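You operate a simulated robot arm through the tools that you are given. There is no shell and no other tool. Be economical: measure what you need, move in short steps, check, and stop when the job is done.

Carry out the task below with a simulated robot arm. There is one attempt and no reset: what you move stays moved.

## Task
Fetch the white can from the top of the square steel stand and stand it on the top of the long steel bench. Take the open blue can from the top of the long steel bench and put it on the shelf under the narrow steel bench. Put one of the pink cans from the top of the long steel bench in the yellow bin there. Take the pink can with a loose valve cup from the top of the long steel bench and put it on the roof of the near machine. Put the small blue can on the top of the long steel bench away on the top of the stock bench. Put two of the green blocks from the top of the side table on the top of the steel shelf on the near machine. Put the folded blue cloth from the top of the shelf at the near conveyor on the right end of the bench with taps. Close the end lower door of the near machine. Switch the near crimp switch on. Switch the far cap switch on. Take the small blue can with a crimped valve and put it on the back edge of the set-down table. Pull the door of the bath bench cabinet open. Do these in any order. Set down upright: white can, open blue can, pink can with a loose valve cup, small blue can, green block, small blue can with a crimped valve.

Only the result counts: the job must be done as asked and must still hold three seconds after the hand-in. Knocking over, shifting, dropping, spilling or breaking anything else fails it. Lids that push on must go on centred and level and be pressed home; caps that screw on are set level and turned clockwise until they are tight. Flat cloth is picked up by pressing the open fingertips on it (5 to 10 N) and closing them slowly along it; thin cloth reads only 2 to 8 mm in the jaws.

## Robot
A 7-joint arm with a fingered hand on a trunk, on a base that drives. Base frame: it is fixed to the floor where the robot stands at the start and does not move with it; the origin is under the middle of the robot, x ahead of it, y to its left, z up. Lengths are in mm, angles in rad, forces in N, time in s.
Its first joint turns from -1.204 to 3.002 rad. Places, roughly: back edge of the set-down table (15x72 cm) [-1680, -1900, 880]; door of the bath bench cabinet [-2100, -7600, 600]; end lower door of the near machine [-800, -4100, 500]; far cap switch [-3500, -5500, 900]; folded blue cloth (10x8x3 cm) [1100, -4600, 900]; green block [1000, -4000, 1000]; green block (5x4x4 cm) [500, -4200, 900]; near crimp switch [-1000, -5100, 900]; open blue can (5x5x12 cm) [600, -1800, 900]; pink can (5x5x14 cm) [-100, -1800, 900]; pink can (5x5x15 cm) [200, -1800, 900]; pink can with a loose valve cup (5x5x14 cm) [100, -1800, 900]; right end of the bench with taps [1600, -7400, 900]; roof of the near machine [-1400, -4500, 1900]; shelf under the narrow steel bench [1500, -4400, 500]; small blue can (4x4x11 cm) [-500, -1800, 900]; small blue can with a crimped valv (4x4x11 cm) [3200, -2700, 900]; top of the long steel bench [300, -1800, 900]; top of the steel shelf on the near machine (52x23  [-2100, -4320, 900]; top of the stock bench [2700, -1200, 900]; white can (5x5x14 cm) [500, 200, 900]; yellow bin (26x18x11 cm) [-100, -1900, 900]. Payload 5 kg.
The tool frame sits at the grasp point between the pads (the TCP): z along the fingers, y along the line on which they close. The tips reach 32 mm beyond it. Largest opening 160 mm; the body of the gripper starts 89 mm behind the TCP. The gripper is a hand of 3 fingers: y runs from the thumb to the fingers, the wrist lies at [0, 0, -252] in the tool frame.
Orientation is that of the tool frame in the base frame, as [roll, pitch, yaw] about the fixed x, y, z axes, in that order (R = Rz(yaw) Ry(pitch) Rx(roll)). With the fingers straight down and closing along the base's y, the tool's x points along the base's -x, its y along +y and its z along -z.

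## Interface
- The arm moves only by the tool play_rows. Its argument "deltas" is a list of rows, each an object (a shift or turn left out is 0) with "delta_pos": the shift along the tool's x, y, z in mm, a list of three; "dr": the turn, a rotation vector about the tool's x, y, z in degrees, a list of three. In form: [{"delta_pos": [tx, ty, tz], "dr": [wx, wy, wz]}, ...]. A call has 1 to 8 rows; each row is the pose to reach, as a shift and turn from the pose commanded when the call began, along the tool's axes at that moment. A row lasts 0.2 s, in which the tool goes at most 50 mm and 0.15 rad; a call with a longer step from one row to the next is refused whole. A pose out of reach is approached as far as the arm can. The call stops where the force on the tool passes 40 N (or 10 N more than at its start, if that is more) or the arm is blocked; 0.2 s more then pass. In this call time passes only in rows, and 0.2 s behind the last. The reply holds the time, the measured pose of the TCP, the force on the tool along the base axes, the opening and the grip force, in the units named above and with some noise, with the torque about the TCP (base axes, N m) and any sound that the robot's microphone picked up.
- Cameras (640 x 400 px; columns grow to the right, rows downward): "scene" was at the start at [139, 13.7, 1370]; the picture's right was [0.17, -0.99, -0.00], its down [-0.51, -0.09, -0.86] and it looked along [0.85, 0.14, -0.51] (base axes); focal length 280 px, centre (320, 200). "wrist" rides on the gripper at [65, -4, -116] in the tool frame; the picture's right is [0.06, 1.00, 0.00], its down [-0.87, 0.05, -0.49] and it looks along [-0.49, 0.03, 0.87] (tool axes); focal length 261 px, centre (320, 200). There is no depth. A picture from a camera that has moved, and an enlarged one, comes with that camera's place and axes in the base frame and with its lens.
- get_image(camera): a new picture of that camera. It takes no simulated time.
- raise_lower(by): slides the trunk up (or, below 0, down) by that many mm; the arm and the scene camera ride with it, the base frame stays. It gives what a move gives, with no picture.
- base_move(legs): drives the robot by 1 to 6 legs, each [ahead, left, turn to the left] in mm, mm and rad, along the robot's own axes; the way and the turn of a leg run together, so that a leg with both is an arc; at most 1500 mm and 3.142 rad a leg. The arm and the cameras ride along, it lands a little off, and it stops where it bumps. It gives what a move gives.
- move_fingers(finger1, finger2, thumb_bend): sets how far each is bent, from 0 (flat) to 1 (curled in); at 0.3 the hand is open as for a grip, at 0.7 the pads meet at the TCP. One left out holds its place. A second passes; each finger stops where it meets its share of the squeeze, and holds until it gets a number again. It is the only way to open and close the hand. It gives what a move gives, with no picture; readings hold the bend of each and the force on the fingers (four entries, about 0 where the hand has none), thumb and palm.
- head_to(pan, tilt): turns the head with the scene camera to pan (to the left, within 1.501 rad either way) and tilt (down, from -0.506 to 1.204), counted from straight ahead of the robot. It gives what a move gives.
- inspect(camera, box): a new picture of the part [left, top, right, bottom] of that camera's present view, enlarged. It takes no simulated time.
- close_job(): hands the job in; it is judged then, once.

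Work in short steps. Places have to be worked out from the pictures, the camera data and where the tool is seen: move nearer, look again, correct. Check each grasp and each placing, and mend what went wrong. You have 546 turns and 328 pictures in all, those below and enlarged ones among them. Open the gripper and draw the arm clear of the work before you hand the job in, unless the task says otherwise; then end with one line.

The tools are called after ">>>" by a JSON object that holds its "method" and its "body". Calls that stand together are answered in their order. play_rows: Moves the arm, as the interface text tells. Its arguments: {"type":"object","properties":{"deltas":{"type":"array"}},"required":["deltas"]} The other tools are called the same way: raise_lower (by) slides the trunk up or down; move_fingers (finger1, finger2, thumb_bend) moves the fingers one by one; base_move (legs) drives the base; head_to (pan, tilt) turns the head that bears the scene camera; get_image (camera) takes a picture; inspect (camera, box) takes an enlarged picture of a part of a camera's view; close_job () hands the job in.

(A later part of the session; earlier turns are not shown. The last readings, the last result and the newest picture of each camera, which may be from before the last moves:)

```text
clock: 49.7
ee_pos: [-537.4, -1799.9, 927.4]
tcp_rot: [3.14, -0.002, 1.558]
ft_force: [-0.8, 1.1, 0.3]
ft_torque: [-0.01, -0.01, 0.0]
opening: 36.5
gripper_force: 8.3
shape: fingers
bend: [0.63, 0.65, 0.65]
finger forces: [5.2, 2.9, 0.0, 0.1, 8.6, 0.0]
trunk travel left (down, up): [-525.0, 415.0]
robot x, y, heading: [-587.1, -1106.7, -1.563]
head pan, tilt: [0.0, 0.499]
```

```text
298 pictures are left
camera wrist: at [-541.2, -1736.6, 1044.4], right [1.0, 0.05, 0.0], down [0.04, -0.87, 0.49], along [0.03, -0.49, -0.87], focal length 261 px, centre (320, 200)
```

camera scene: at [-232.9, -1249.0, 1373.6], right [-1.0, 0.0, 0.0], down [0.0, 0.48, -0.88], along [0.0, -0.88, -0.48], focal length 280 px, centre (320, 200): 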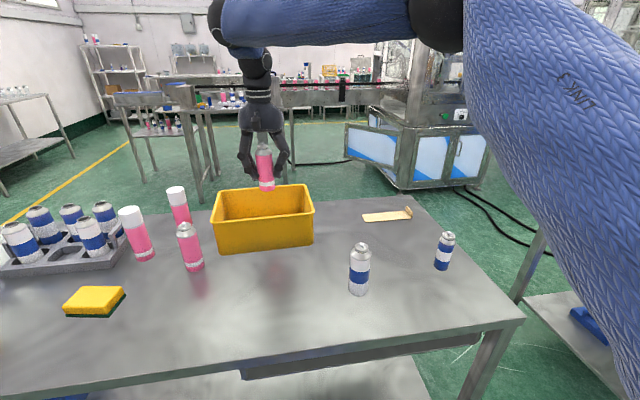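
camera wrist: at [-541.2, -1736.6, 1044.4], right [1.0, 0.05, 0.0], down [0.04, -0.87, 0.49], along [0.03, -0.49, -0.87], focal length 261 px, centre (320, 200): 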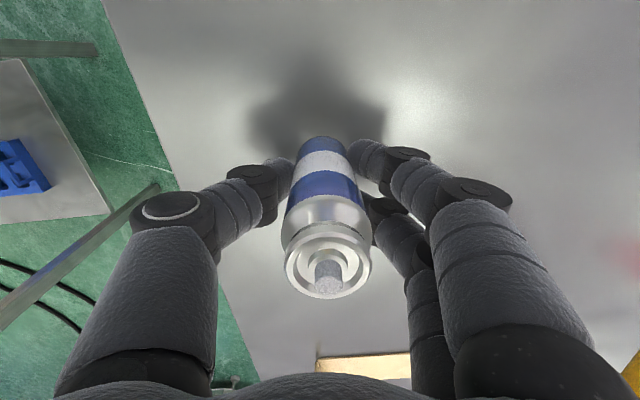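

The grip holds; the lift row was too long, so I lift and draw back in shorter steps.

>>> {"method": "play_rows", "body": {"deltas": [{"delta_pos": [0, 0, -48]}, {"delta_pos": [0, 0, -96]}, {"delta_pos": [0, 0, -144]}, {"delta_pos": [0, 0, -190]}, {"delta_pos": [48, 0, -190]}, {"delta_pos": [96, 0, -190]}, {"delta_pos": [144, 0, -190]}, {"delta_pos": [190, 0, -190]}]}}

>>> {"method": "head_to", "body": {"pan": 1.4, "tilt": 0.35}}

>>> {"method": "get_image", "body": {"camera": "scene"}}

```text
clock: 51.5
ee_pos: [-536.1, -1610.3, 1116.9]
tcp_rot: [3.139, 0.0, 1.555]
ft_force: [-0.4, 0.0, -0.5]
ft_torque: [-0.01, 0.02, -0.02]
opening: 36.6
gripper_force: 8.0
shape: fingers
bend: [0.63, 0.65, 0.65]
finger forces: [5.4, 3.1, 0.0, 0.0, 8.1, 0.0]
trunk travel left (down, up): [-525.0, 415.0]
robot x, y, heading: [-587.2, -1107.4, -1.564]
head pan, tilt: [0.0, 0.499]
```

```text
clock: 53.0
ee_pos: [-535.5, -1610.8, 1116.8]
tcp_rot: [-3.141, -0.001, 1.557]
ft_force: [-0.4, -0.2, -0.5]
ft_torque: [-0.01, -0.03, 0.03]
opening: 36.6
gripper_force: 8.2
shape: fingers
bend: [0.63, 0.65, 0.65]
finger forces: [5.3, 3.2, 0.0, 0.1, 8.2, 0.0]
trunk travel left (down, up): [-525.0, 415.0]
robot x, y, heading: [-588.3, -1107.5, -1.564]
head pan, tilt: [1.4, 0.351]
```

```text
297 pictures are left
camera scene: at [-495.6, -1175.0, 1387.4], right [-0.16, -0.99, 0.0], down [-0.34, 0.06, -0.94], along [0.93, -0.15, -0.34], focal length 280 px, centre (320, 200)
```

scene: 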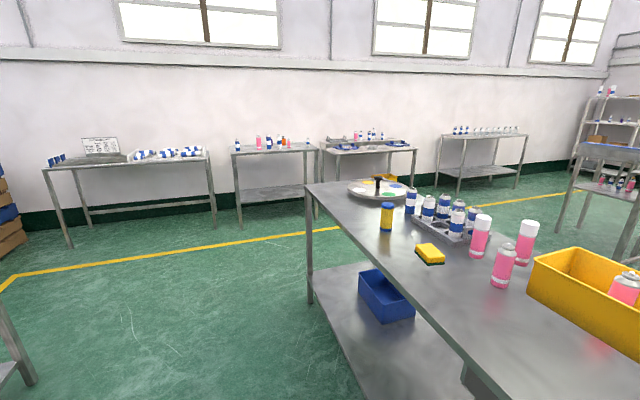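

The stock bench is the second table along the far wall (front edge roughly x 2400–2680). I back off, turn to +x and drive along y≈-650 to x≈1500, then look.

>>> {"method": "base_move", "body": {"legs": [[-450, 0, 0], [0, 0, 1.564], [1500, 0, 0], [600, 0, 0]]}}

>>> {"method": "head_to", "body": {"pan": -0.45, "tilt": 0.4}}

>>> {"method": "get_image", "body": {"camera": "scene"}}

```text
clock: 69.5
ee_pos: [2001.6, -656.5, 1116.3]
tcp_rot: [3.138, -0.003, 3.096]
ft_force: [1.0, 0.4, -0.5]
ft_torque: [0.02, 0.04, -0.01]
opening: 36.5
gripper_force: 8.2
shape: fingers
bend: [0.63, 0.65, 0.65]
finger forces: [5.3, 3.2, 0.0, 0.0, 8.2, 0.0]
trunk travel left (down, up): [-525.0, 415.0]
robot x, y, heading: [1497.5, -693.1, -0.021]
head pan, tilt: [1.4, 0.351]
```

```text
clock: 71.3
ee_pos: [2000.4, -656.5, 1117.7]
tcp_rot: [3.138, -0.001, 3.093]
ft_force: [-0.3, 0.1, 0.8]
ft_torque: [0.02, -0.01, 0.0]
opening: 36.4
gripper_force: 7.9
shape: fingers
bend: [0.63, 0.65, 0.65]
finger forces: [5.3, 3.2, 0.0, 0.0, 8.1, 0.0]
trunk travel left (down, up): [-525.0, 415.0]
robot x, y, heading: [1498.6, -689.2, -0.025]
head pan, tilt: [-0.45, 0.4]
```

```text
296 pictures are left
camera scene: at [1629.7, -735.7, 1382.8], right [-0.46, -0.89, 0.0], down [-0.35, 0.18, -0.92], along [0.82, -0.42, -0.39], focal length 280 px, centre (320, 200)
```

scene: 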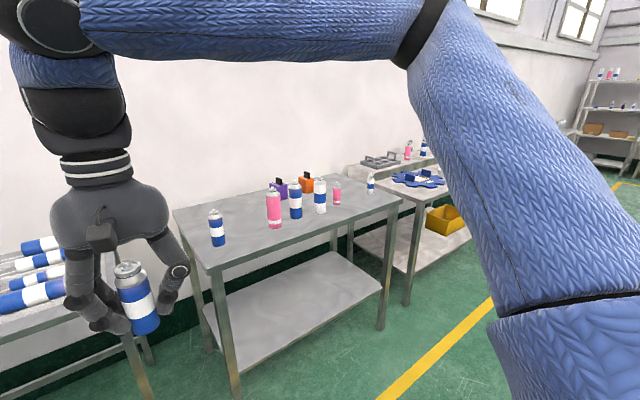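

Stock bench seen: front edge from [2370, -750] to [2494, -1600]. The free spot I choose is about [2545, -1440]. I drive ahead 250 and right 720 so that it lies ahead.

>>> {"method": "base_move", "body": {"legs": [[250, 0, 0], [0, -720, 0]]}}

>>> {"method": "head_to", "body": {"pan": 0.0, "tilt": 0.5}}

>>> {"method": "get_image", "body": {"camera": "scene"}}

```text
clock: 76.7
ee_pos: [2223.2, -1396.3, 1116.7]
tcp_rot: [3.14, 0.0, 3.077]
ft_force: [0.0, -0.2, -1.4]
ft_torque: [-0.02, -0.02, 0.02]
opening: 36.5
gripper_force: 8.5
shape: fingers
bend: [0.63, 0.65, 0.65]
finger forces: [5.3, 3.2, 0.0, 0.0, 8.1, 0.0]
trunk travel left (down, up): [-525.0, 415.0]
robot x, y, heading: [1721.4, -1421.4, -0.05]
head pan, tilt: [-0.45, 0.4]
```

```text
clock: 77.6
ee_pos: [2223.2, -1395.5, 1116.8]
tcp_rot: [3.138, -0.001, 3.076]
ft_force: [-0.3, 0.1, 0.4]
ft_torque: [0.0, -0.02, -0.03]
opening: 36.2
gripper_force: 8.4
shape: fingers
bend: [0.63, 0.65, 0.65]
finger forces: [5.3, 3.3, 0.1, 0.0, 8.2, 0.0]
trunk travel left (down, up): [-525.0, 415.0]
robot x, y, heading: [1720.1, -1420.1, -0.045]
head pan, tilt: [0.0, 0.499]
```

```text
295 pictures are left
camera scene: at [1860.1, -1428.0, 1373.7], right [-0.05, -1.0, 0.0], down [-0.48, 0.02, -0.88], along [0.88, -0.04, -0.48], focal length 280 px, centre (320, 200)
```

scene: 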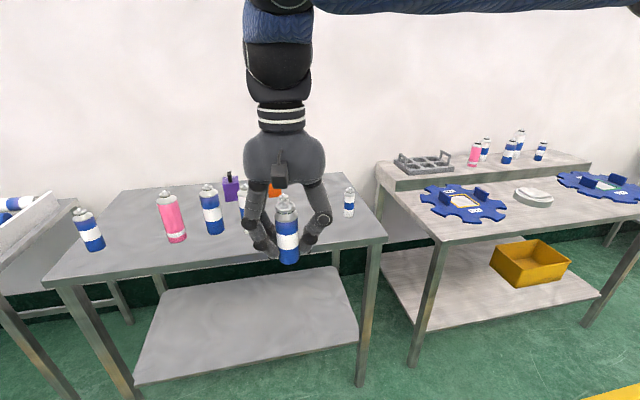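

I extend to above [2578, -1450].

>>> {"method": "play_rows", "body": {"deltas": [{"delta_pos": [-45, -4, 0]}, {"delta_pos": [-90, -8, 0]}, {"delta_pos": [-135, -12, 0]}, {"delta_pos": [-180, -16, 0]}, {"delta_pos": [-225, -20, 0]}, {"delta_pos": [-270, -24, 0]}, {"delta_pos": [-315, -28, 0]}, {"delta_pos": [-357, -31, 0]}]}}

>>> {"method": "get_image", "body": {"camera": "scene"}}

>>> {"method": "get_image", "body": {"camera": "wrist"}}

```text
clock: 79.4
ee_pos: [2579.8, -1451.9, 1112.8]
tcp_rot: [3.14, -0.003, 3.076]
ft_force: [0.6, 0.1, -1.3]
ft_torque: [0.0, 0.02, 0.01]
opening: 36.2
gripper_force: 8.3
shape: fingers
bend: [0.63, 0.65, 0.65]
finger forces: [5.3, 3.3, 0.1, 0.1, 8.0, 0.1]
trunk travel left (down, up): [-525.0, 415.0]
robot x, y, heading: [1716.2, -1421.7, -0.05]
head pan, tilt: [0.0, 0.499]
```

```text
294 pictures are left
camera scene: at [1861.0, -1427.5, 1373.5], right [-0.05, -1.0, 0.0], down [-0.48, 0.02, -0.88], along [0.88, -0.04, -0.48], focal length 280 px, centre (320, 200)
```

scene: 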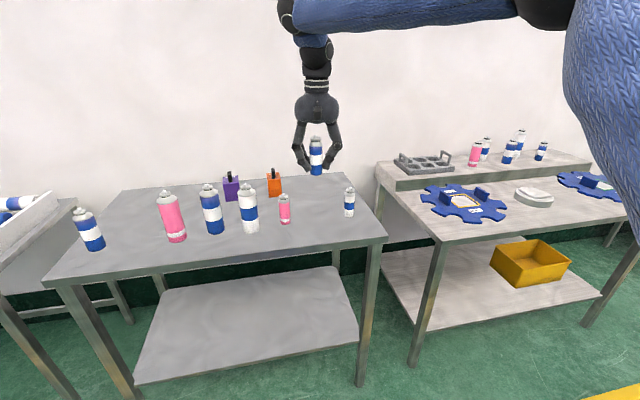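

```text
293 pictures are left
camera wrist: at [2513.8, -1452.6, 1230.1], right [0.0, 1.0, 0.0], down [0.87, 0.0, 0.49], along [0.49, 0.0, -0.87], focal length 261 px, centre (320, 200)
```

wrist: 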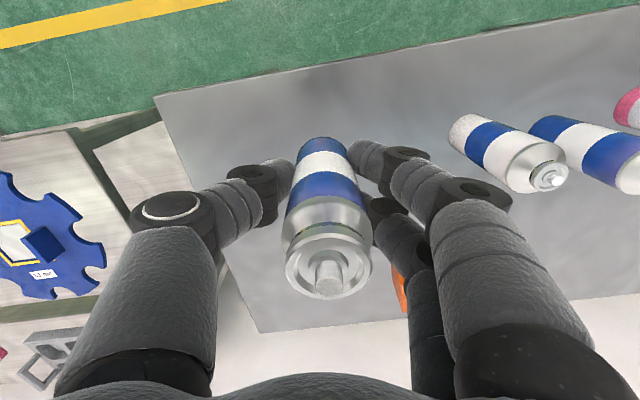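

Neighbours are about 125–145 mm away. I shift slightly to even the gaps and lower to just above the top.

>>> {"method": "play_rows", "body": {"deltas": [{"delta_pos": [11, -9, 40]}, {"delta_pos": [11, -9, 85]}, {"delta_pos": [11, -9, 130]}, {"delta_pos": [11, -9, 160]}, {"delta_pos": [11, -9, 170]}]}}

>>> {"method": "inspect", "body": {"camera": "scene", "box": [240, 140, 400, 250]}}

```text
clock: 80.6
ee_pos: [2566.0, -1458.3, 946.0]
tcp_rot: [3.139, -0.002, 3.075]
ft_force: [0.3, -0.2, -1.0]
ft_torque: [-0.02, 0.02, 0.01]
opening: 36.2
gripper_force: 8.5
shape: fingers
bend: [0.63, 0.65, 0.65]
finger forces: [5.4, 3.5, 0.0, 0.1, 7.9, 0.0]
trunk travel left (down, up): [-525.0, 415.0]
robot x, y, heading: [1718.7, -1416.8, -0.05]
head pan, tilt: [0.0, 0.499]
```

```text
3.64 times, centred on (320, 195) of scene
camera zoom: at [1860.3, -1428.1, 1373.7], right [-0.05, -1.0, 0.0], down [-0.48, 0.02, -0.88], along [0.88, -0.04, -0.48], focal length 1019 px, centre (320, 218)
```

zoom: 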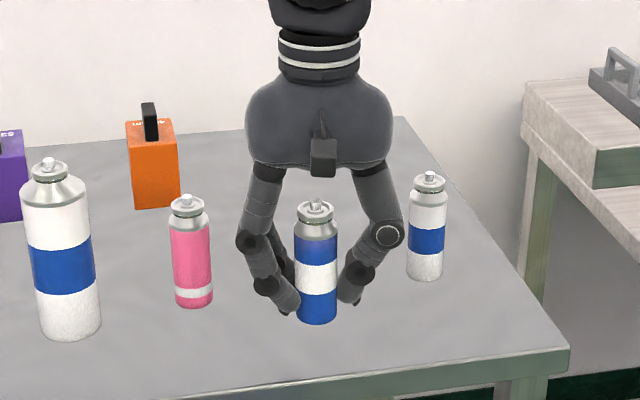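

Near the top now; fine steps to touch.

>>> {"method": "play_rows", "body": {"deltas": [{"delta_pos": [0, 0, 5]}, {"delta_pos": [0, 0, 9]}, {"delta_pos": [0, 0, 11]}, {"delta_pos": [0, 0, 13]}]}}

```text
clock: 81.6
ee_pos: [2566.2, -1459.9, 932.9]
tcp_rot: [3.14, -0.002, 3.076]
ft_force: [-0.6, -0.1, 0.8]
ft_torque: [-0.01, 0.0, -0.02]
opening: 36.2
gripper_force: 8.2
shape: fingers
bend: [0.63, 0.65, 0.65]
finger forces: [5.4, 3.5, 0.0, 0.0, 7.9, 0.0]
trunk travel left (down, up): [-525.0, 415.0]
robot x, y, heading: [1722.8, -1421.6, -0.047]
head pan, tilt: [0.0, 0.499]
```

>>> {"method": "play_rows", "body": {"deltas": [{"delta_pos": [0, 0, 2]}, {"delta_pos": [0, 0, 4]}, {"delta_pos": [0, 0, 6]}, {"delta_pos": [0, 0, 8]}]}}

>>> {"method": "inspect", "body": {"camera": "scene", "box": [240, 140, 400, 250]}}

```text
clock: 82.6
ee_pos: [2565.1, -1458.2, 924.2]
tcp_rot: [3.139, -0.002, 3.075]
ft_force: [0.2, -1.0, -1.0]
ft_torque: [-0.01, -0.01, 0.0]
opening: 36.4
gripper_force: 8.6
shape: fingers
bend: [0.63, 0.65, 0.65]
finger forces: [5.5, 3.6, 0.1, 0.0, 7.9, 0.0]
trunk travel left (down, up): [-525.0, 415.0]
robot x, y, heading: [1718.0, -1420.7, -0.049]
head pan, tilt: [0.0, 0.499]
```

```text
3.64 times, centred on (320, 195) of scene
camera zoom: at [1860.3, -1427.9, 1373.6], right [-0.05, -1.0, 0.0], down [-0.48, 0.02, -0.88], along [0.88, -0.04, -0.48], focal length 1019 px, centre (320, 218)
```

zoom: 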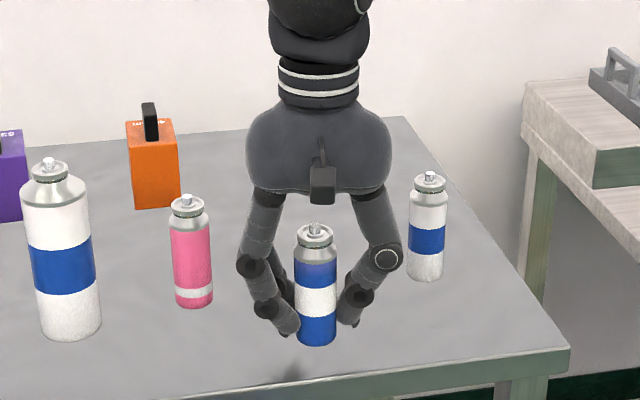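

Still free by the shadow; I keep going in 3 mm rows.

>>> {"method": "play_rows", "body": {"deltas": [{"delta_pos": [0, 0, 3]}, {"delta_pos": [0, 0, 6]}, {"delta_pos": [0, 0, 9]}, {"delta_pos": [0, 0, 12]}, {"delta_pos": [0, 0, 14]}]}}

```text
clock: 83.8
ee_pos: [2565.3, -1457.7, 910.7]
tcp_rot: [3.139, 0.0, 3.074]
ft_force: [0.4, -0.1, -0.4]
ft_torque: [-0.03, -0.01, -0.02]
opening: 36.2
gripper_force: 7.7
shape: fingers
bend: [0.63, 0.65, 0.65]
finger forces: [5.4, 3.4, 0.0, 0.0, 7.9, 0.0]
trunk travel left (down, up): [-525.0, 415.0]
robot x, y, heading: [1718.1, -1420.7, -0.048]
head pan, tilt: [0.0, 0.499]
```

>>> {"method": "play_rows", "body": {"deltas": [{"delta_pos": [0, 0, 3]}, {"delta_pos": [0, 0, 6]}, {"delta_pos": [0, 0, 8]}, {"delta_pos": [0, 0, 10]}, {"delta_pos": [0, 0, 12]}]}}

>>> {"method": "inspect", "body": {"camera": "scene", "box": [240, 140, 400, 250]}}

```text
clock: 85.0
ee_pos: [2565.2, -1457.1, 901.6]
tcp_rot: [3.138, 0.002, 3.073]
ft_force: [6.2, 1.0, 23.4]
ft_torque: [0.09, -0.12, 0.02]
opening: 35.3
gripper_force: 14.8
shape: fingers
bend: [0.65, 0.67, 0.66]
finger forces: [8.6, 8.4, 0.0, 0.0, 12.6, 0.0]
trunk travel left (down, up): [-525.0, 415.0]
robot x, y, heading: [1719.7, -1417.6, -0.045]
head pan, tilt: [0.0, 0.499]
```

```text
3.64 times, centred on (320, 195) of scene
camera zoom: at [1858.6, -1427.8, 1374.0], right [-0.05, -1.0, 0.0], down [-0.48, 0.02, -0.88], along [0.88, -0.04, -0.48], focal length 1019 px, centre (320, 218)
```

zoom: 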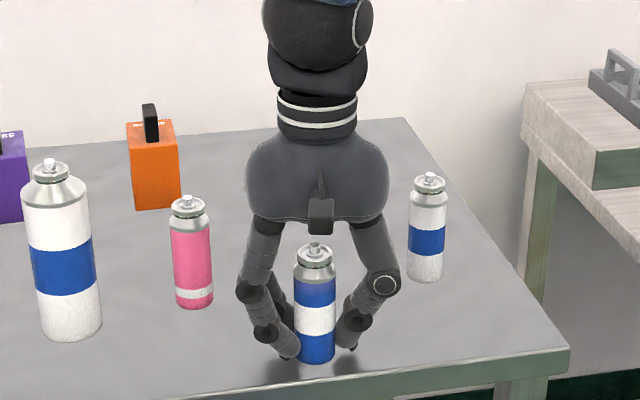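

Touched at about 905. I ease off, open, and rise.

>>> {"method": "play_rows", "body": {"deltas": [{"delta_pos": [0, 0, -4]}]}}

>>> {"method": "move_fingers", "body": {"finger1": 0.52, "finger2": 0.52, "thumb_bend": 0.52}}

>>> {"method": "play_rows", "body": {"deltas": [{"delta_pos": [0, 0, -40]}, {"delta_pos": [0, 0, -85]}, {"delta_pos": [0, 0, -130]}, {"delta_pos": [0, 0, -175]}, {"delta_pos": [0, 0, -220]}]}}

>>> {"method": "get_image", "body": {"camera": "scene"}}

```text
clock: 85.4
ee_pos: [2566.6, -1458.0, 903.2]
tcp_rot: [3.141, -0.003, 3.076]
ft_force: [1.6, 1.3, 6.8]
ft_torque: [0.14, -0.02, 0.0]
opening: 35.4
gripper_force: 11.0
shape: fingers
bend: [0.65, 0.67, 0.66]
finger forces: [7.6, 6.1, 0.0, 0.0, 8.5, 0.0]
trunk travel left (down, up): [-525.0, 415.0]
robot x, y, heading: [1719.3, -1421.4, -0.052]
head pan, tilt: [0.0, 0.499]
```

```text
clock: 86.4
ee_pos: [2566.0, -1457.4, 903.4]
tcp_rot: [3.14, -0.002, 3.075]
ft_force: [0.2, -0.5, 0.5]
ft_torque: [-0.01, 0.03, -0.02]
opening: 78.4
gripper_force: 0.1
shape: fingers
bend: [0.52, 0.52, 0.52]
finger forces: [0.0, 0.0, 0.0, 0.0, 0.0, 0.1]
trunk travel left (down, up): [-525.0, 415.0]
robot x, y, heading: [1718.4, -1424.2, -0.046]
head pan, tilt: [0.0, 0.499]
```

```text
clock: 87.6
ee_pos: [2566.5, -1459.7, 1126.1]
tcp_rot: [3.14, 0.001, 3.076]
ft_force: [0.0, 0.0, -1.1]
ft_torque: [0.01, -0.03, -0.01]
opening: 78.7
gripper_force: 0.0
shape: fingers
bend: [0.52, 0.52, 0.52]
finger forces: [0.0, 0.1, 0.0, 0.1, 0.0, 0.0]
trunk travel left (down, up): [-525.0, 415.0]
robot x, y, heading: [1720.9, -1419.9, -0.047]
head pan, tilt: [0.0, 0.499]
```

```text
289 pictures are left
camera scene: at [1858.4, -1427.0, 1373.8], right [-0.05, -1.0, 0.0], down [-0.48, 0.02, -0.88], along [0.88, -0.04, -0.48], focal length 280 px, centre (320, 200)
```

scene: 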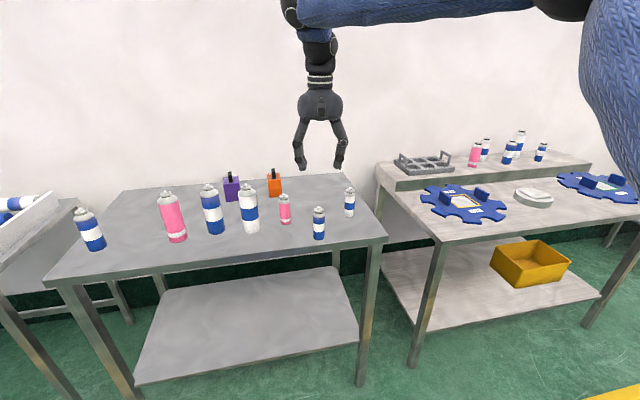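

The small blue can stands on the stock bench. I draw the arm back, drive 1050 mm right to face the next table, and look for the crimped small blue can.

>>> {"method": "play_rows", "body": {"deltas": [{"delta_pos": [48, 0, 0]}, {"delta_pos": [96, 0, 0]}, {"delta_pos": [144, 0, 0]}, {"delta_pos": [192, 0, 0]}, {"delta_pos": [240, 0, 0]}, {"delta_pos": [288, 0, 0]}, {"delta_pos": [336, 0, 0]}]}}

>>> {"method": "base_move", "body": {"legs": [[0, -1050, 0.05]]}}

>>> {"method": "get_image", "body": {"camera": "scene"}}

```text
clock: 89.2
ee_pos: [2228.5, -1437.8, 1125.4]
tcp_rot: [3.139, 0.0, 3.075]
ft_force: [0.5, -0.1, 0.8]
ft_torque: [0.0, -0.03, 0.0]
opening: 78.5
gripper_force: 0.0
shape: fingers
bend: [0.52, 0.52, 0.52]
finger forces: [0.1, 0.1, 0.0, 0.0, 0.0, 0.0]
trunk travel left (down, up): [-525.0, 415.0]
robot x, y, heading: [1718.7, -1414.4, -0.047]
head pan, tilt: [0.0, 0.499]
```

```text
clock: 94.6
ee_pos: [2211.2, -2469.3, 1125.8]
tcp_rot: [3.14, -0.001, 3.13]
ft_force: [0.0, 0.1, 0.0]
ft_torque: [-0.01, 0.0, 0.01]
opening: 78.3
gripper_force: 0.1
shape: fingers
bend: [0.52, 0.52, 0.52]
finger forces: [0.0, 0.1, 0.0, 0.0, 0.0, 0.1]
trunk travel left (down, up): [-525.0, 415.0]
robot x, y, heading: [1700.0, -2478.4, 0.012]
head pan, tilt: [0.0, 0.499]
```

```text
288 pictures are left
camera scene: at [1840.5, -2479.9, 1373.6], right [0.01, -1.0, 0.0], down [-0.48, 0.0, -0.88], along [0.88, 0.01, -0.48], focal length 280 px, centre (320, 200)
```

scene: 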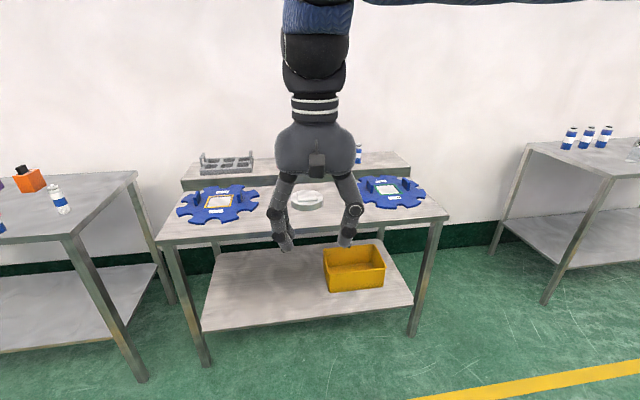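

The can is hidden behind the hand. I drive ahead 430 mm and move the hand aside to the left to see.

>>> {"method": "base_move", "body": {"legs": [[430, 0, -0.012]]}}

>>> {"method": "play_rows", "body": {"deltas": [{"delta_pos": [0, 45, 0]}, {"delta_pos": [0, 90, 0]}, {"delta_pos": [0, 135, 0]}, {"delta_pos": [0, 180, 0]}]}}

>>> {"method": "get_image", "body": {"camera": "scene"}}

>>> {"method": "inspect", "body": {"camera": "scene", "box": [250, 110, 430, 220]}}

```text
clock: 97.2
ee_pos: [2638.2, -2474.2, 1124.0]
tcp_rot: [3.139, -0.001, 3.117]
ft_force: [-0.5, -0.2, -0.9]
ft_torque: [-0.01, 0.07, 0.03]
opening: 78.2
gripper_force: 0.2
shape: fingers
bend: [0.52, 0.52, 0.52]
finger forces: [0.0, 0.0, 0.0, 0.0, 0.0, 0.0]
trunk travel left (down, up): [-525.0, 415.0]
robot x, y, heading: [2127.5, -2477.5, -0.008]
head pan, tilt: [0.0, 0.499]
```

```text
clock: 98.2
ee_pos: [2642.9, -2292.8, 1128.6]
tcp_rot: [3.141, -0.002, 3.117]
ft_force: [-0.4, 0.4, 1.0]
ft_torque: [-0.05, -0.03, 0.0]
opening: 78.8
gripper_force: 0.1
shape: fingers
bend: [0.52, 0.52, 0.52]
finger forces: [0.0, 0.0, 0.0, 0.0, 0.0, 0.1]
trunk travel left (down, up): [-525.0, 415.0]
robot x, y, heading: [2124.0, -2476.6, -0.005]
head pan, tilt: [0.0, 0.499]
```

```text
287 pictures are left
camera scene: at [2267.8, -2479.0, 1373.7], right [0.0, -1.0, 0.0], down [-0.48, 0.0, -0.88], along [0.88, 0.0, -0.48], focal length 280 px, centre (320, 200)
```

scene: 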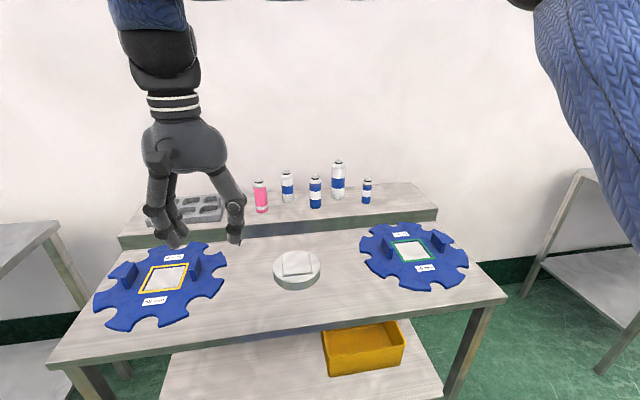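

```text
3.56 times, centred on (340, 165) of scene
camera zoom: at [2267.8, -2479.0, 1373.7], right [0.0, -1.0, 0.0], down [-0.48, 0.0, -0.88], along [0.88, 0.0, -0.48], focal length 996 px, centre (249, 324)
```

zoom: 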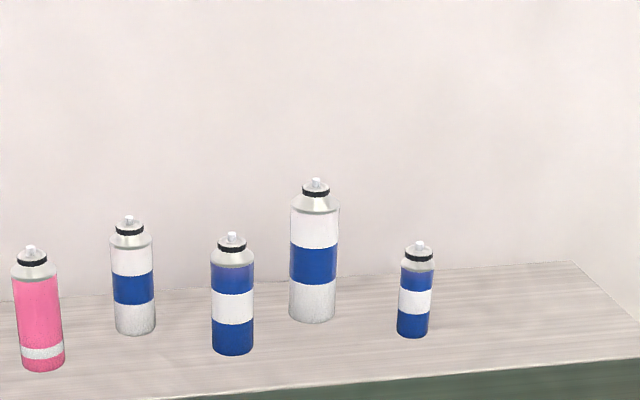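

All five cans on the raised back shelf are crimped; the right one is the small blue one, about [3200, -2660] on a shelf near z=857. I drive right 165 and ahead 205 to bring it within reach.

>>> {"method": "base_move", "body": {"legs": [[0, -165, 0], [205, 0, 0]]}}

>>> {"method": "move_fingers", "body": {"finger1": 0.35, "finger2": 0.35, "thumb_bend": 0.35}}

>>> {"method": "play_rows", "body": {"deltas": [{"delta_pos": [-40, -25, 0]}, {"delta_pos": [-80, -50, 0]}, {"delta_pos": [-120, -75, 0]}, {"delta_pos": [-160, -100, 0]}, {"delta_pos": [-200, -125, 0]}, {"delta_pos": [-240, -150, 0]}, {"delta_pos": [-275, -180, 0]}, {"delta_pos": [-300, -200, 0]}]}}

>>> {"method": "get_image", "body": {"camera": "wrist"}}

>>> {"method": "get_image", "body": {"camera": "scene"}}

```text
clock: 100.9
ee_pos: [2846.3, -2458.1, 1126.8]
tcp_rot: [3.14, -0.004, 3.121]
ft_force: [-0.1, 0.9, 0.3]
ft_torque: [0.01, 0.05, 0.04]
opening: 78.7
gripper_force: 0.0
shape: fingers
bend: [0.52, 0.52, 0.52]
finger forces: [0.0, 0.0, 0.1, 0.0, 0.0, 0.1]
trunk travel left (down, up): [-525.0, 415.0]
robot x, y, heading: [2330.3, -2642.3, -0.002]
head pan, tilt: [0.0, 0.499]
```

```text
clock: 101.9
ee_pos: [2846.3, -2458.0, 1127.8]
tcp_rot: [3.14, -0.001, 3.121]
ft_force: [0.8, -0.2, 0.1]
ft_torque: [-0.02, -0.01, 0.0]
opening: 147.6
gripper_force: 0.0
shape: fingers
bend: [0.35, 0.35, 0.35]
finger forces: [0.0, 0.0, 0.0, 0.0, 0.0, 0.1]
trunk travel left (down, up): [-525.0, 415.0]
robot x, y, heading: [2326.2, -2640.7, 0.0]
head pan, tilt: [0.0, 0.499]
```

```text
clock: 103.7
ee_pos: [3140.4, -2664.9, 1126.2]
tcp_rot: [3.14, -0.004, 3.124]
ft_force: [0.2, -0.1, 0.5]
ft_torque: [0.02, 0.01, 0.01]
opening: 147.8
gripper_force: 0.1
shape: fingers
bend: [0.35, 0.35, 0.35]
finger forces: [0.0, 0.0, 0.0, 0.0, 0.0, 0.0]
trunk travel left (down, up): [-525.0, 415.0]
robot x, y, heading: [2330.2, -2644.9, 0.002]
head pan, tilt: [0.0, 0.499]
```

```text
285 pictures are left
camera wrist: at [3075.9, -2668.8, 1242.8], right [-0.04, 1.0, 0.0], down [0.87, 0.04, 0.49], along [0.49, 0.02, -0.87], focal length 261 px, centre (320, 200)
```

wrist: 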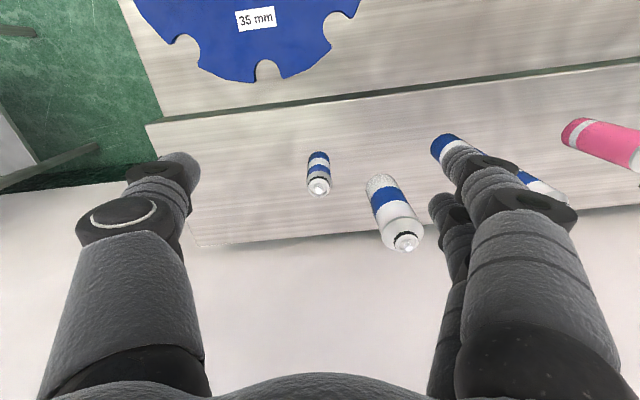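

```text
284 pictures are left
camera scene: at [2471.7, -2644.9, 1373.6], right [0.0, -1.0, 0.0], down [-0.48, 0.0, -0.88], along [0.88, 0.0, -0.48], focal length 280 px, centre (320, 200)
```

scene: 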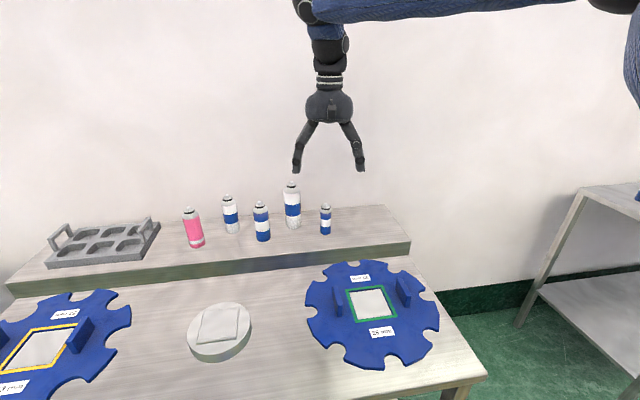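

The can's top is at about [3230, -2664, 935], with the tall white can 120 mm to its left. I narrow the hand to 107 mm and go over it first.

>>> {"method": "move_fingers", "body": {"finger1": 0.45, "finger2": 0.45, "thumb_bend": 0.45}}

>>> {"method": "play_rows", "body": {"deltas": [{"delta_pos": [-45, 0, 0]}, {"delta_pos": [-90, 0, 0]}, {"delta_pos": [-90, 0, 45]}, {"delta_pos": [-90, 0, 90]}, {"delta_pos": [-90, 0, 110]}]}}

>>> {"method": "get_image", "body": {"camera": "wrist"}}

```text
clock: 104.7
ee_pos: [3141.0, -2665.0, 1126.6]
tcp_rot: [3.141, -0.002, 3.122]
ft_force: [0.4, 0.0, 0.5]
ft_torque: [0.03, 0.01, -0.02]
opening: 108.5
gripper_force: 0.1
shape: fingers
bend: [0.45, 0.45, 0.45]
finger forces: [0.1, 0.1, 0.1, 0.0, 0.1, 0.0]
trunk travel left (down, up): [-525.0, 415.0]
robot x, y, heading: [2327.4, -2644.9, -0.004]
head pan, tilt: [0.0, 0.499]
```

```text
clock: 105.9
ee_pos: [3230.3, -2666.8, 1017.6]
tcp_rot: [3.14, -0.001, 3.122]
ft_force: [0.0, -0.4, 0.9]
ft_torque: [0.01, 0.04, 0.0]
opening: 108.1
gripper_force: 0.1
shape: fingers
bend: [0.45, 0.45, 0.45]
finger forces: [0.0, 0.0, 0.2, 0.0, 0.0, 0.1]
trunk travel left (down, up): [-525.0, 415.0]
robot x, y, heading: [2331.9, -2641.4, -0.003]
head pan, tilt: [0.0, 0.499]
```

```text
283 pictures are left
camera wrist: at [3166.0, -2670.2, 1133.5], right [-0.04, 1.0, 0.0], down [0.87, 0.04, 0.49], along [0.49, 0.02, -0.87], focal length 261 px, centre (320, 200)
```

wrist: 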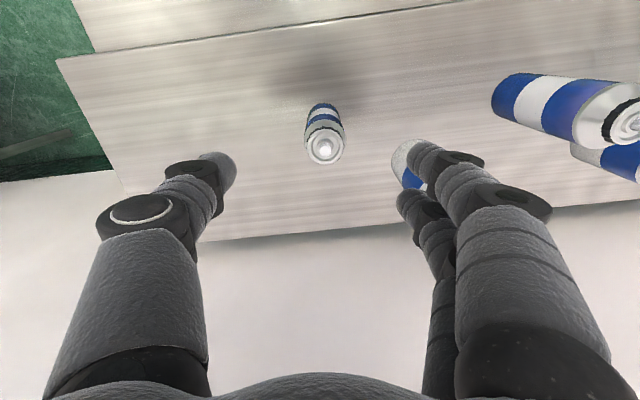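

The tall white can stands close behind the two fingers. I turn the hand 25° so the fingers come down clear of it, and look again.

>>> {"method": "play_rows", "body": {"deltas": [{"delta_pos": [0, 3, 0], "dr": [0, 0, -8.4]}, {"delta_pos": [0, 3, 0], "dr": [0, 0, -16.8]}, {"delta_pos": [0, 3, 0], "dr": [0, 0, -25]}]}}

>>> {"method": "get_image", "body": {"camera": "wrist"}}

```text
clock: 106.7
ee_pos: [3231.8, -2661.2, 1016.7]
tcp_rot: [3.141, -0.001, -2.725]
ft_force: [-0.5, 0.0, -0.3]
ft_torque: [0.0, 0.0, 0.0]
opening: 108.4
gripper_force: 0.0
shape: fingers
bend: [0.45, 0.45, 0.45]
finger forces: [0.1, 0.0, 0.1, 0.1, 0.0, 0.0]
trunk travel left (down, up): [-525.0, 415.0]
robot x, y, heading: [2332.0, -2642.6, -0.001]
head pan, tilt: [0.0, 0.499]
```

```text
282 pictures are left
camera wrist: at [3173.3, -2693.9, 1133.5], right [-0.46, 0.89, 0.0], down [0.77, 0.4, 0.49], along [0.43, 0.23, -0.87], focal length 261 px, centre (320, 200)
```

wrist: 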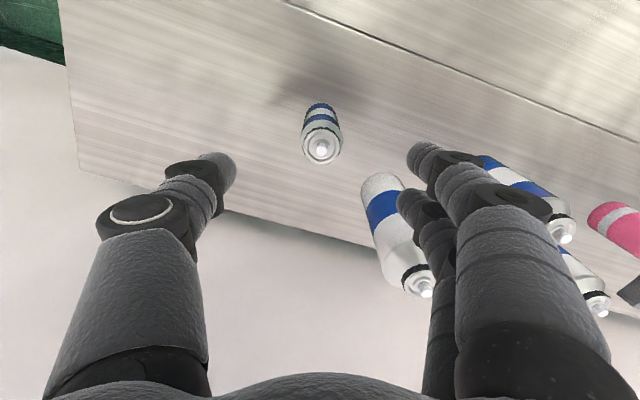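

Now the fingers clear the tall can by about 45 mm. I lower to 887 and close.

>>> {"method": "play_rows", "body": {"deltas": [{"delta_pos": [2, 0, 40]}, {"delta_pos": [2, 0, 80]}, {"delta_pos": [2, 0, 110]}, {"delta_pos": [2, 0, 130]}]}}

>>> {"method": "move_fingers", "body": {"finger1": 0.68, "finger2": 0.68, "thumb_bend": 0.68}}

>>> {"method": "get_image", "body": {"camera": "wrist"}}

```text
clock: 107.7
ee_pos: [3228.3, -2662.9, 885.3]
tcp_rot: [3.137, -0.002, -2.727]
ft_force: [-0.4, -0.6, -0.5]
ft_torque: [-0.02, 0.02, -0.01]
opening: 108.2
gripper_force: 0.0
shape: fingers
bend: [0.45, 0.45, 0.45]
finger forces: [0.1, 0.0, 0.1, 0.1, 0.0, 0.0]
trunk travel left (down, up): [-525.0, 415.0]
robot x, y, heading: [2330.5, -2642.0, -0.0]
head pan, tilt: [0.0, 0.499]
```

```text
clock: 108.7
ee_pos: [3229.0, -2661.1, 887.2]
tcp_rot: [3.14, -0.001, -2.727]
ft_force: [0.7, -0.7, 0.2]
ft_torque: [0.01, 0.02, 0.02]
opening: 34.4
gripper_force: 8.8
shape: fingers
bend: [0.64, 0.64, 0.65]
finger forces: [4.1, 4.2, 0.0, 0.0, 8.6, 0.0]
trunk travel left (down, up): [-525.0, 415.0]
robot x, y, heading: [2328.7, -2645.3, 0.001]
head pan, tilt: [0.0, 0.499]
```

```text
281 pictures are left
camera wrist: at [3170.1, -2693.3, 1002.8], right [-0.46, 0.89, 0.0], down [0.77, 0.4, 0.49], along [0.43, 0.23, -0.87], focal length 261 px, centre (320, 200)
```

wrist: 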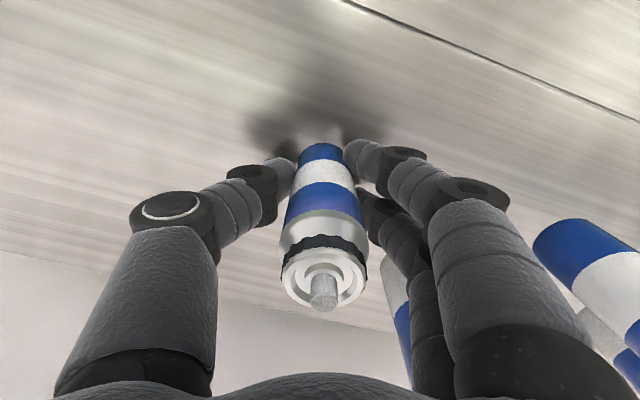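

Gripped at 8.8 N. I lift 240 mm, then draw back toward the robot and turn the hand back.

>>> {"method": "play_rows", "body": {"deltas": [{"delta_pos": [0, 0, -48]}, {"delta_pos": [0, 0, -96]}, {"delta_pos": [0, 0, -144]}, {"delta_pos": [0, 0, -192]}, {"delta_pos": [0, 0, -235]}, {"delta_pos": [42, 18, -235]}, {"delta_pos": [84, 36, -235]}, {"delta_pos": [126, 54, -235]}]}}

>>> {"method": "play_rows", "body": {"deltas": [{"delta_pos": [44, 19, 0], "dr": [0, 0, 8]}, {"delta_pos": [88, 38, 0], "dr": [0, 0, 16]}, {"delta_pos": [132, 58, 0], "dr": [0, 0, 24]}, {"delta_pos": [176, 77, 0], "dr": [0, 0, 24]}, {"delta_pos": [220, 96, 0], "dr": [0, 0, 24]}]}}

>>> {"method": "get_image", "body": {"camera": "scene"}}

```text
clock: 110.5
ee_pos: [3090.5, -2664.7, 1122.1]
tcp_rot: [3.138, 0.0, -2.728]
ft_force: [0.1, 0.2, 0.9]
ft_torque: [0.03, -0.01, 0.03]
opening: 34.6
gripper_force: 8.6
shape: fingers
bend: [0.64, 0.64, 0.65]
finger forces: [4.2, 4.4, 0.0, 0.1, 8.6, 0.1]
trunk travel left (down, up): [-525.0, 415.0]
robot x, y, heading: [2329.8, -2642.4, 0.002]
head pan, tilt: [0.0, 0.499]
```

```text
clock: 111.7
ee_pos: [2850.0, -2668.9, 1122.9]
tcp_rot: [3.141, -0.001, 3.137]
ft_force: [0.6, 0.2, -0.6]
ft_torque: [0.02, -0.01, -0.01]
opening: 34.4
gripper_force: 8.7
shape: fingers
bend: [0.64, 0.64, 0.65]
finger forces: [4.2, 4.5, 0.0, 0.1, 8.4, 0.0]
trunk travel left (down, up): [-525.0, 415.0]
robot x, y, heading: [2332.2, -2641.7, 0.001]
head pan, tilt: [0.0, 0.499]
```

```text
280 pictures are left
camera scene: at [2470.2, -2645.2, 1373.8], right [0.0, -1.0, 0.0], down [-0.48, 0.0, -0.88], along [0.88, 0.0, -0.48], focal length 280 px, centre (320, 200)
```

scene: 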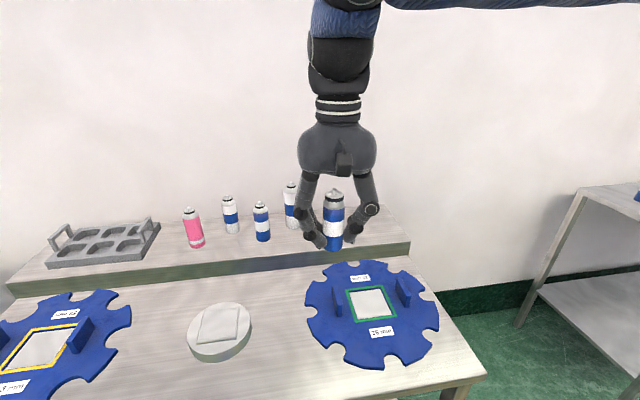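

The can is safely held. I back off from the table, drive left to y≈-650 and then backwards along the free lane to x≈-400.

>>> {"method": "base_move", "body": {"legs": [[-600, 0, 0], [0, 1450, 0], [0, 500, 0], [-1500, 0, 0], [-700, 0, 0]]}}

>>> {"method": "head_to", "body": {"pan": -1.5, "tilt": 0.4}}

>>> {"method": "get_image", "body": {"camera": "scene"}}

```text
clock: 134.8
ee_pos: [109.4, -677.1, 1122.9]
tcp_rot: [3.139, -0.003, 3.119]
ft_force: [-0.4, -0.3, -0.2]
ft_torque: [0.03, -0.02, 0.01]
opening: 34.5
gripper_force: 8.1
shape: fingers
bend: [0.64, 0.64, 0.65]
finger forces: [4.3, 4.5, 0.0, 0.1, 8.5, 0.0]
trunk travel left (down, up): [-525.0, 415.0]
robot x, y, heading: [-414.2, -642.9, -0.017]
head pan, tilt: [0.0, 0.499]
```

```text
clock: 136.3
ee_pos: [110.0, -676.3, 1122.4]
tcp_rot: [3.139, -0.002, 3.119]
ft_force: [-0.5, -0.7, -1.5]
ft_torque: [-0.02, -0.04, -0.01]
opening: 34.2
gripper_force: 8.7
shape: fingers
bend: [0.64, 0.64, 0.65]
finger forces: [4.2, 4.5, 0.0, 0.1, 8.3, 0.2]
trunk travel left (down, up): [-525.0, 415.0]
robot x, y, heading: [-409.2, -641.6, -0.024]
head pan, tilt: [-1.499, 0.4]
```

```text
279 pictures are left
camera scene: at [-356.5, -737.2, 1382.8], right [-1.0, -0.05, 0.0], down [-0.02, 0.39, -0.92], along [0.05, -0.92, -0.39], focal length 280 px, centre (320, 200)
```

scene: 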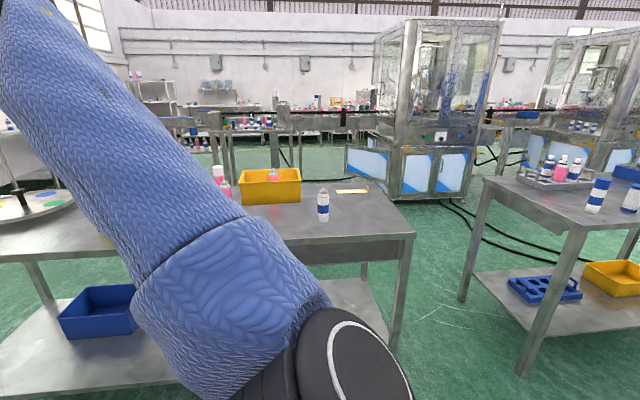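

The set-down table's near (back) edge runs from about [-1287, -1704] toward [-1680, -1840]. I turn to face -y and look toward -x for a free way.

>>> {"method": "base_move", "body": {"legs": [[0, 0, -1.55]]}}

>>> {"method": "head_to", "body": {"pan": -1.1, "tilt": 0.4}}

>>> {"method": "get_image", "body": {"camera": "scene"}}

```text
clock: 140.5
ee_pos: [-426.6, -1163.9, 1122.6]
tcp_rot: [3.141, -0.002, 1.587]
ft_force: [1.3, 0.5, 0.4]
ft_torque: [0.0, 0.03, -0.04]
opening: 34.1
gripper_force: 8.5
shape: fingers
bend: [0.64, 0.64, 0.65]
finger forces: [4.3, 4.6, 0.0, 0.0, 8.3, 0.0]
trunk travel left (down, up): [-525.0, 415.0]
robot x, y, heading: [-412.8, -641.3, -1.553]
head pan, tilt: [-1.499, 0.4]
```

```text
clock: 141.4
ee_pos: [-426.1, -1163.8, 1123.0]
tcp_rot: [3.138, -0.001, 1.587]
ft_force: [-0.2, 0.5, 0.3]
ft_torque: [-0.02, -0.03, 0.01]
opening: 34.1
gripper_force: 8.7
shape: fingers
bend: [0.64, 0.64, 0.65]
finger forces: [4.2, 4.5, 0.0, 0.0, 8.3, 0.0]
trunk travel left (down, up): [-525.0, 415.0]
robot x, y, heading: [-409.2, -644.6, -1.557]
head pan, tilt: [-1.1, 0.4]
```

```text
278 pictures are left
camera scene: at [-492.9, -737.1, 1382.8], right [-0.47, 0.88, 0.0], down [0.34, 0.18, -0.92], along [-0.81, -0.43, -0.39], focal length 280 px, centre (320, 200)
```

scene: 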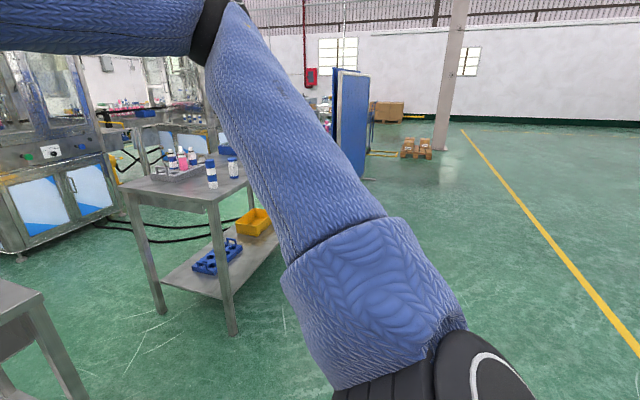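

The lane toward -x is clear. I drive 1250 mm to the right and look at the table.

>>> {"method": "base_move", "body": {"legs": [[0, -1250, 0]]}}

>>> {"method": "head_to", "body": {"pan": 0.0, "tilt": 0.45}}

>>> {"method": "get_image", "body": {"camera": "scene"}}

```text
clock: 147.7
ee_pos: [-1684.3, -1180.6, 1123.3]
tcp_rot: [3.138, -0.001, 1.578]
ft_force: [-0.4, 0.9, -0.8]
ft_torque: [0.0, 0.0, 0.02]
opening: 34.3
gripper_force: 9.1
shape: fingers
bend: [0.64, 0.64, 0.65]
finger forces: [4.3, 4.6, 0.0, 0.1, 8.2, 0.0]
trunk travel left (down, up): [-525.0, 415.0]
robot x, y, heading: [-1665.2, -658.5, -1.565]
head pan, tilt: [-1.1, 0.4]
```

```text
clock: 149.0
ee_pos: [-1684.0, -1180.3, 1123.4]
tcp_rot: [3.139, -0.002, 1.578]
ft_force: [0.1, -0.6, -0.3]
ft_torque: [-0.02, -0.01, 0.03]
opening: 34.2
gripper_force: 9.0
shape: fingers
bend: [0.64, 0.64, 0.65]
finger forces: [4.2, 4.6, 0.0, 0.0, 8.2, 0.0]
trunk travel left (down, up): [-525.0, 415.0]
robot x, y, heading: [-1668.0, -659.8, -1.558]
head pan, tilt: [0.0, 0.45]
```

```text
277 pictures are left
camera scene: at [-1664.6, -801.8, 1378.1], right [-1.0, -0.01, 0.0], down [0.0, 0.44, -0.9], along [0.01, -0.9, -0.44], focal length 280 px, centre (320, 200)
```

scene: 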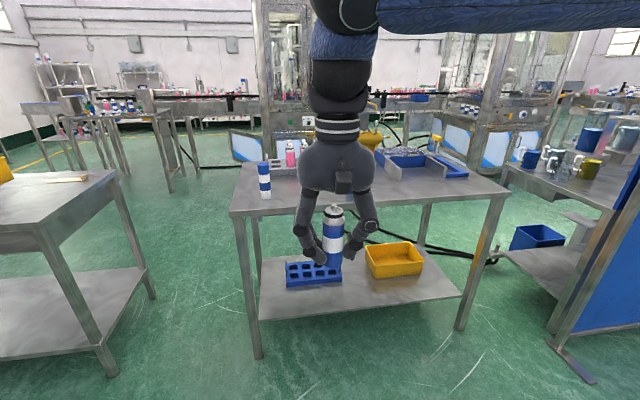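

The set-down table is ahead with its near edge at about y=-1800. I drive ahead 400 and look from there, with the hand shifted aside.

>>> {"method": "base_move", "body": {"legs": [[400, 0, 0]]}}

>>> {"method": "play_rows", "body": {"deltas": [{"delta_pos": [0, 48, 0]}, {"delta_pos": [0, 96, 0]}, {"delta_pos": [0, 144, 0]}, {"delta_pos": [0, 190, 0]}]}}

>>> {"method": "get_image", "body": {"camera": "scene"}}

```text
clock: 151.5
ee_pos: [-1671.2, -1574.9, 1121.7]
tcp_rot: [3.14, -0.002, 1.59]
ft_force: [0.5, -0.4, -0.4]
ft_torque: [0.02, -0.01, 0.04]
opening: 34.2
gripper_force: 8.5
shape: fingers
bend: [0.64, 0.64, 0.65]
finger forces: [4.3, 4.6, 0.1, 0.0, 8.3, 0.0]
trunk travel left (down, up): [-525.0, 415.0]
robot x, y, heading: [-1657.5, -1052.8, -1.546]
head pan, tilt: [0.0, 0.45]
```

```text
clock: 152.5
ee_pos: [-1480.0, -1570.2, 1126.1]
tcp_rot: [3.141, -0.001, 1.589]
ft_force: [-0.2, -0.1, 0.6]
ft_torque: [0.01, -0.04, 0.01]
opening: 34.3
gripper_force: 8.7
shape: fingers
bend: [0.64, 0.64, 0.65]
finger forces: [4.2, 4.7, 0.0, 0.0, 8.3, 0.0]
trunk travel left (down, up): [-525.0, 415.0]
robot x, y, heading: [-1655.9, -1049.1, -1.549]
head pan, tilt: [0.0, 0.45]
```

```text
276 pictures are left
camera scene: at [-1655.4, -1194.7, 1378.1], right [-1.0, -0.02, 0.0], down [-0.01, 0.44, -0.9], along [0.02, -0.9, -0.44], focal length 280 px, centre (320, 200)
```

scene: 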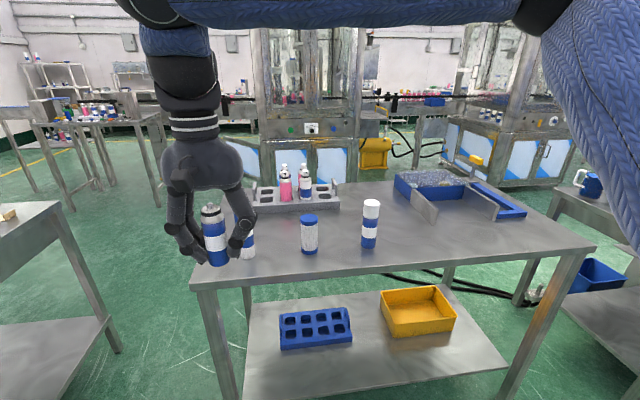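

Triangulating, the table top is at 881 with the back edge from [-1332, -1706] to [-2450, -1890]; three cans already stand on a line 115 mm in. I choose the free spot [-1915, -1918]. I drive right 300 and ahead 80 first.

>>> {"method": "base_move", "body": {"legs": [[0, -300, 0], [80, 0, 0]]}}

```text
clock: 155.2
ee_pos: [-1785.4, -1660.0, 1123.5]
tcp_rot: [3.141, -0.004, 1.586]
ft_force: [0.2, -0.3, -0.6]
ft_torque: [0.05, 0.01, 0.06]
opening: 34.2
gripper_force: 8.8
shape: fingers
bend: [0.64, 0.64, 0.65]
finger forces: [4.1, 4.6, 0.0, 0.0, 8.4, 0.0]
trunk travel left (down, up): [-525.0, 415.0]
robot x, y, heading: [-1960.6, -1140.9, -1.558]
head pan, tilt: [0.0, 0.45]
```

>>> {"method": "play_rows", "body": {"deltas": [{"delta_pos": [0, -45, 0]}, {"delta_pos": [0, -90, 0]}, {"delta_pos": [-20, -128, 0]}, {"delta_pos": [-68, -128, 0]}, {"delta_pos": [-116, -128, 0]}, {"delta_pos": [-164, -128, 0]}, {"delta_pos": [-212, -128, 0]}, {"delta_pos": [-257, -128, 0]}]}}

>>> {"method": "get_image", "body": {"camera": "scene"}}

>>> {"method": "get_image", "body": {"camera": "wrist"}}

```text
clock: 157.0
ee_pos: [-1908.8, -1920.5, 1123.7]
tcp_rot: [-3.141, -0.004, 1.587]
ft_force: [0.6, 0.7, -0.4]
ft_torque: [0.04, 0.02, -0.02]
opening: 34.4
gripper_force: 8.3
shape: fingers
bend: [0.64, 0.64, 0.65]
finger forces: [4.2, 4.7, 0.0, 0.0, 8.3, 0.1]
trunk travel left (down, up): [-525.0, 415.0]
robot x, y, heading: [-1957.2, -1137.1, -1.551]
head pan, tilt: [0.0, 0.45]
```

```text
275 pictures are left
camera scene: at [-1957.0, -1283.8, 1378.0], right [-1.0, -0.02, 0.0], down [-0.01, 0.44, -0.9], along [0.02, -0.9, -0.44], focal length 280 px, centre (320, 200)
```

scene: 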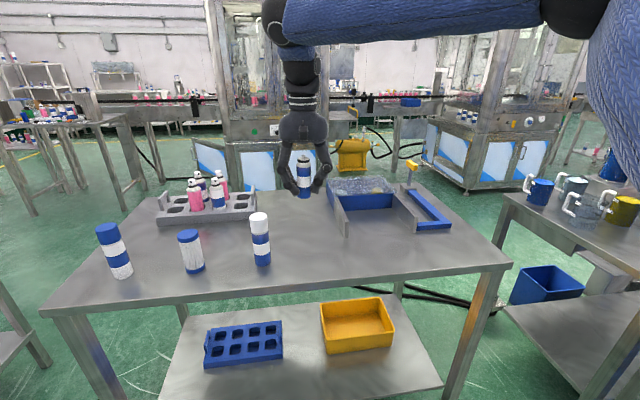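

```text
274 pictures are left
camera wrist: at [-1913.7, -1857.6, 1239.7], right [1.0, 0.08, 0.0], down [0.07, -0.87, 0.49], along [0.04, -0.49, -0.87], focal length 261 px, centre (320, 200)
```

wrist: 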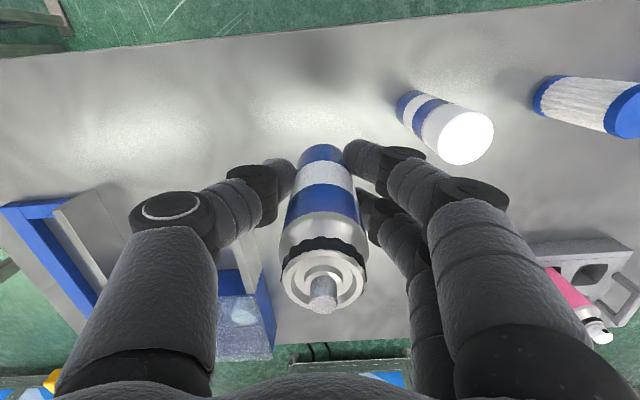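

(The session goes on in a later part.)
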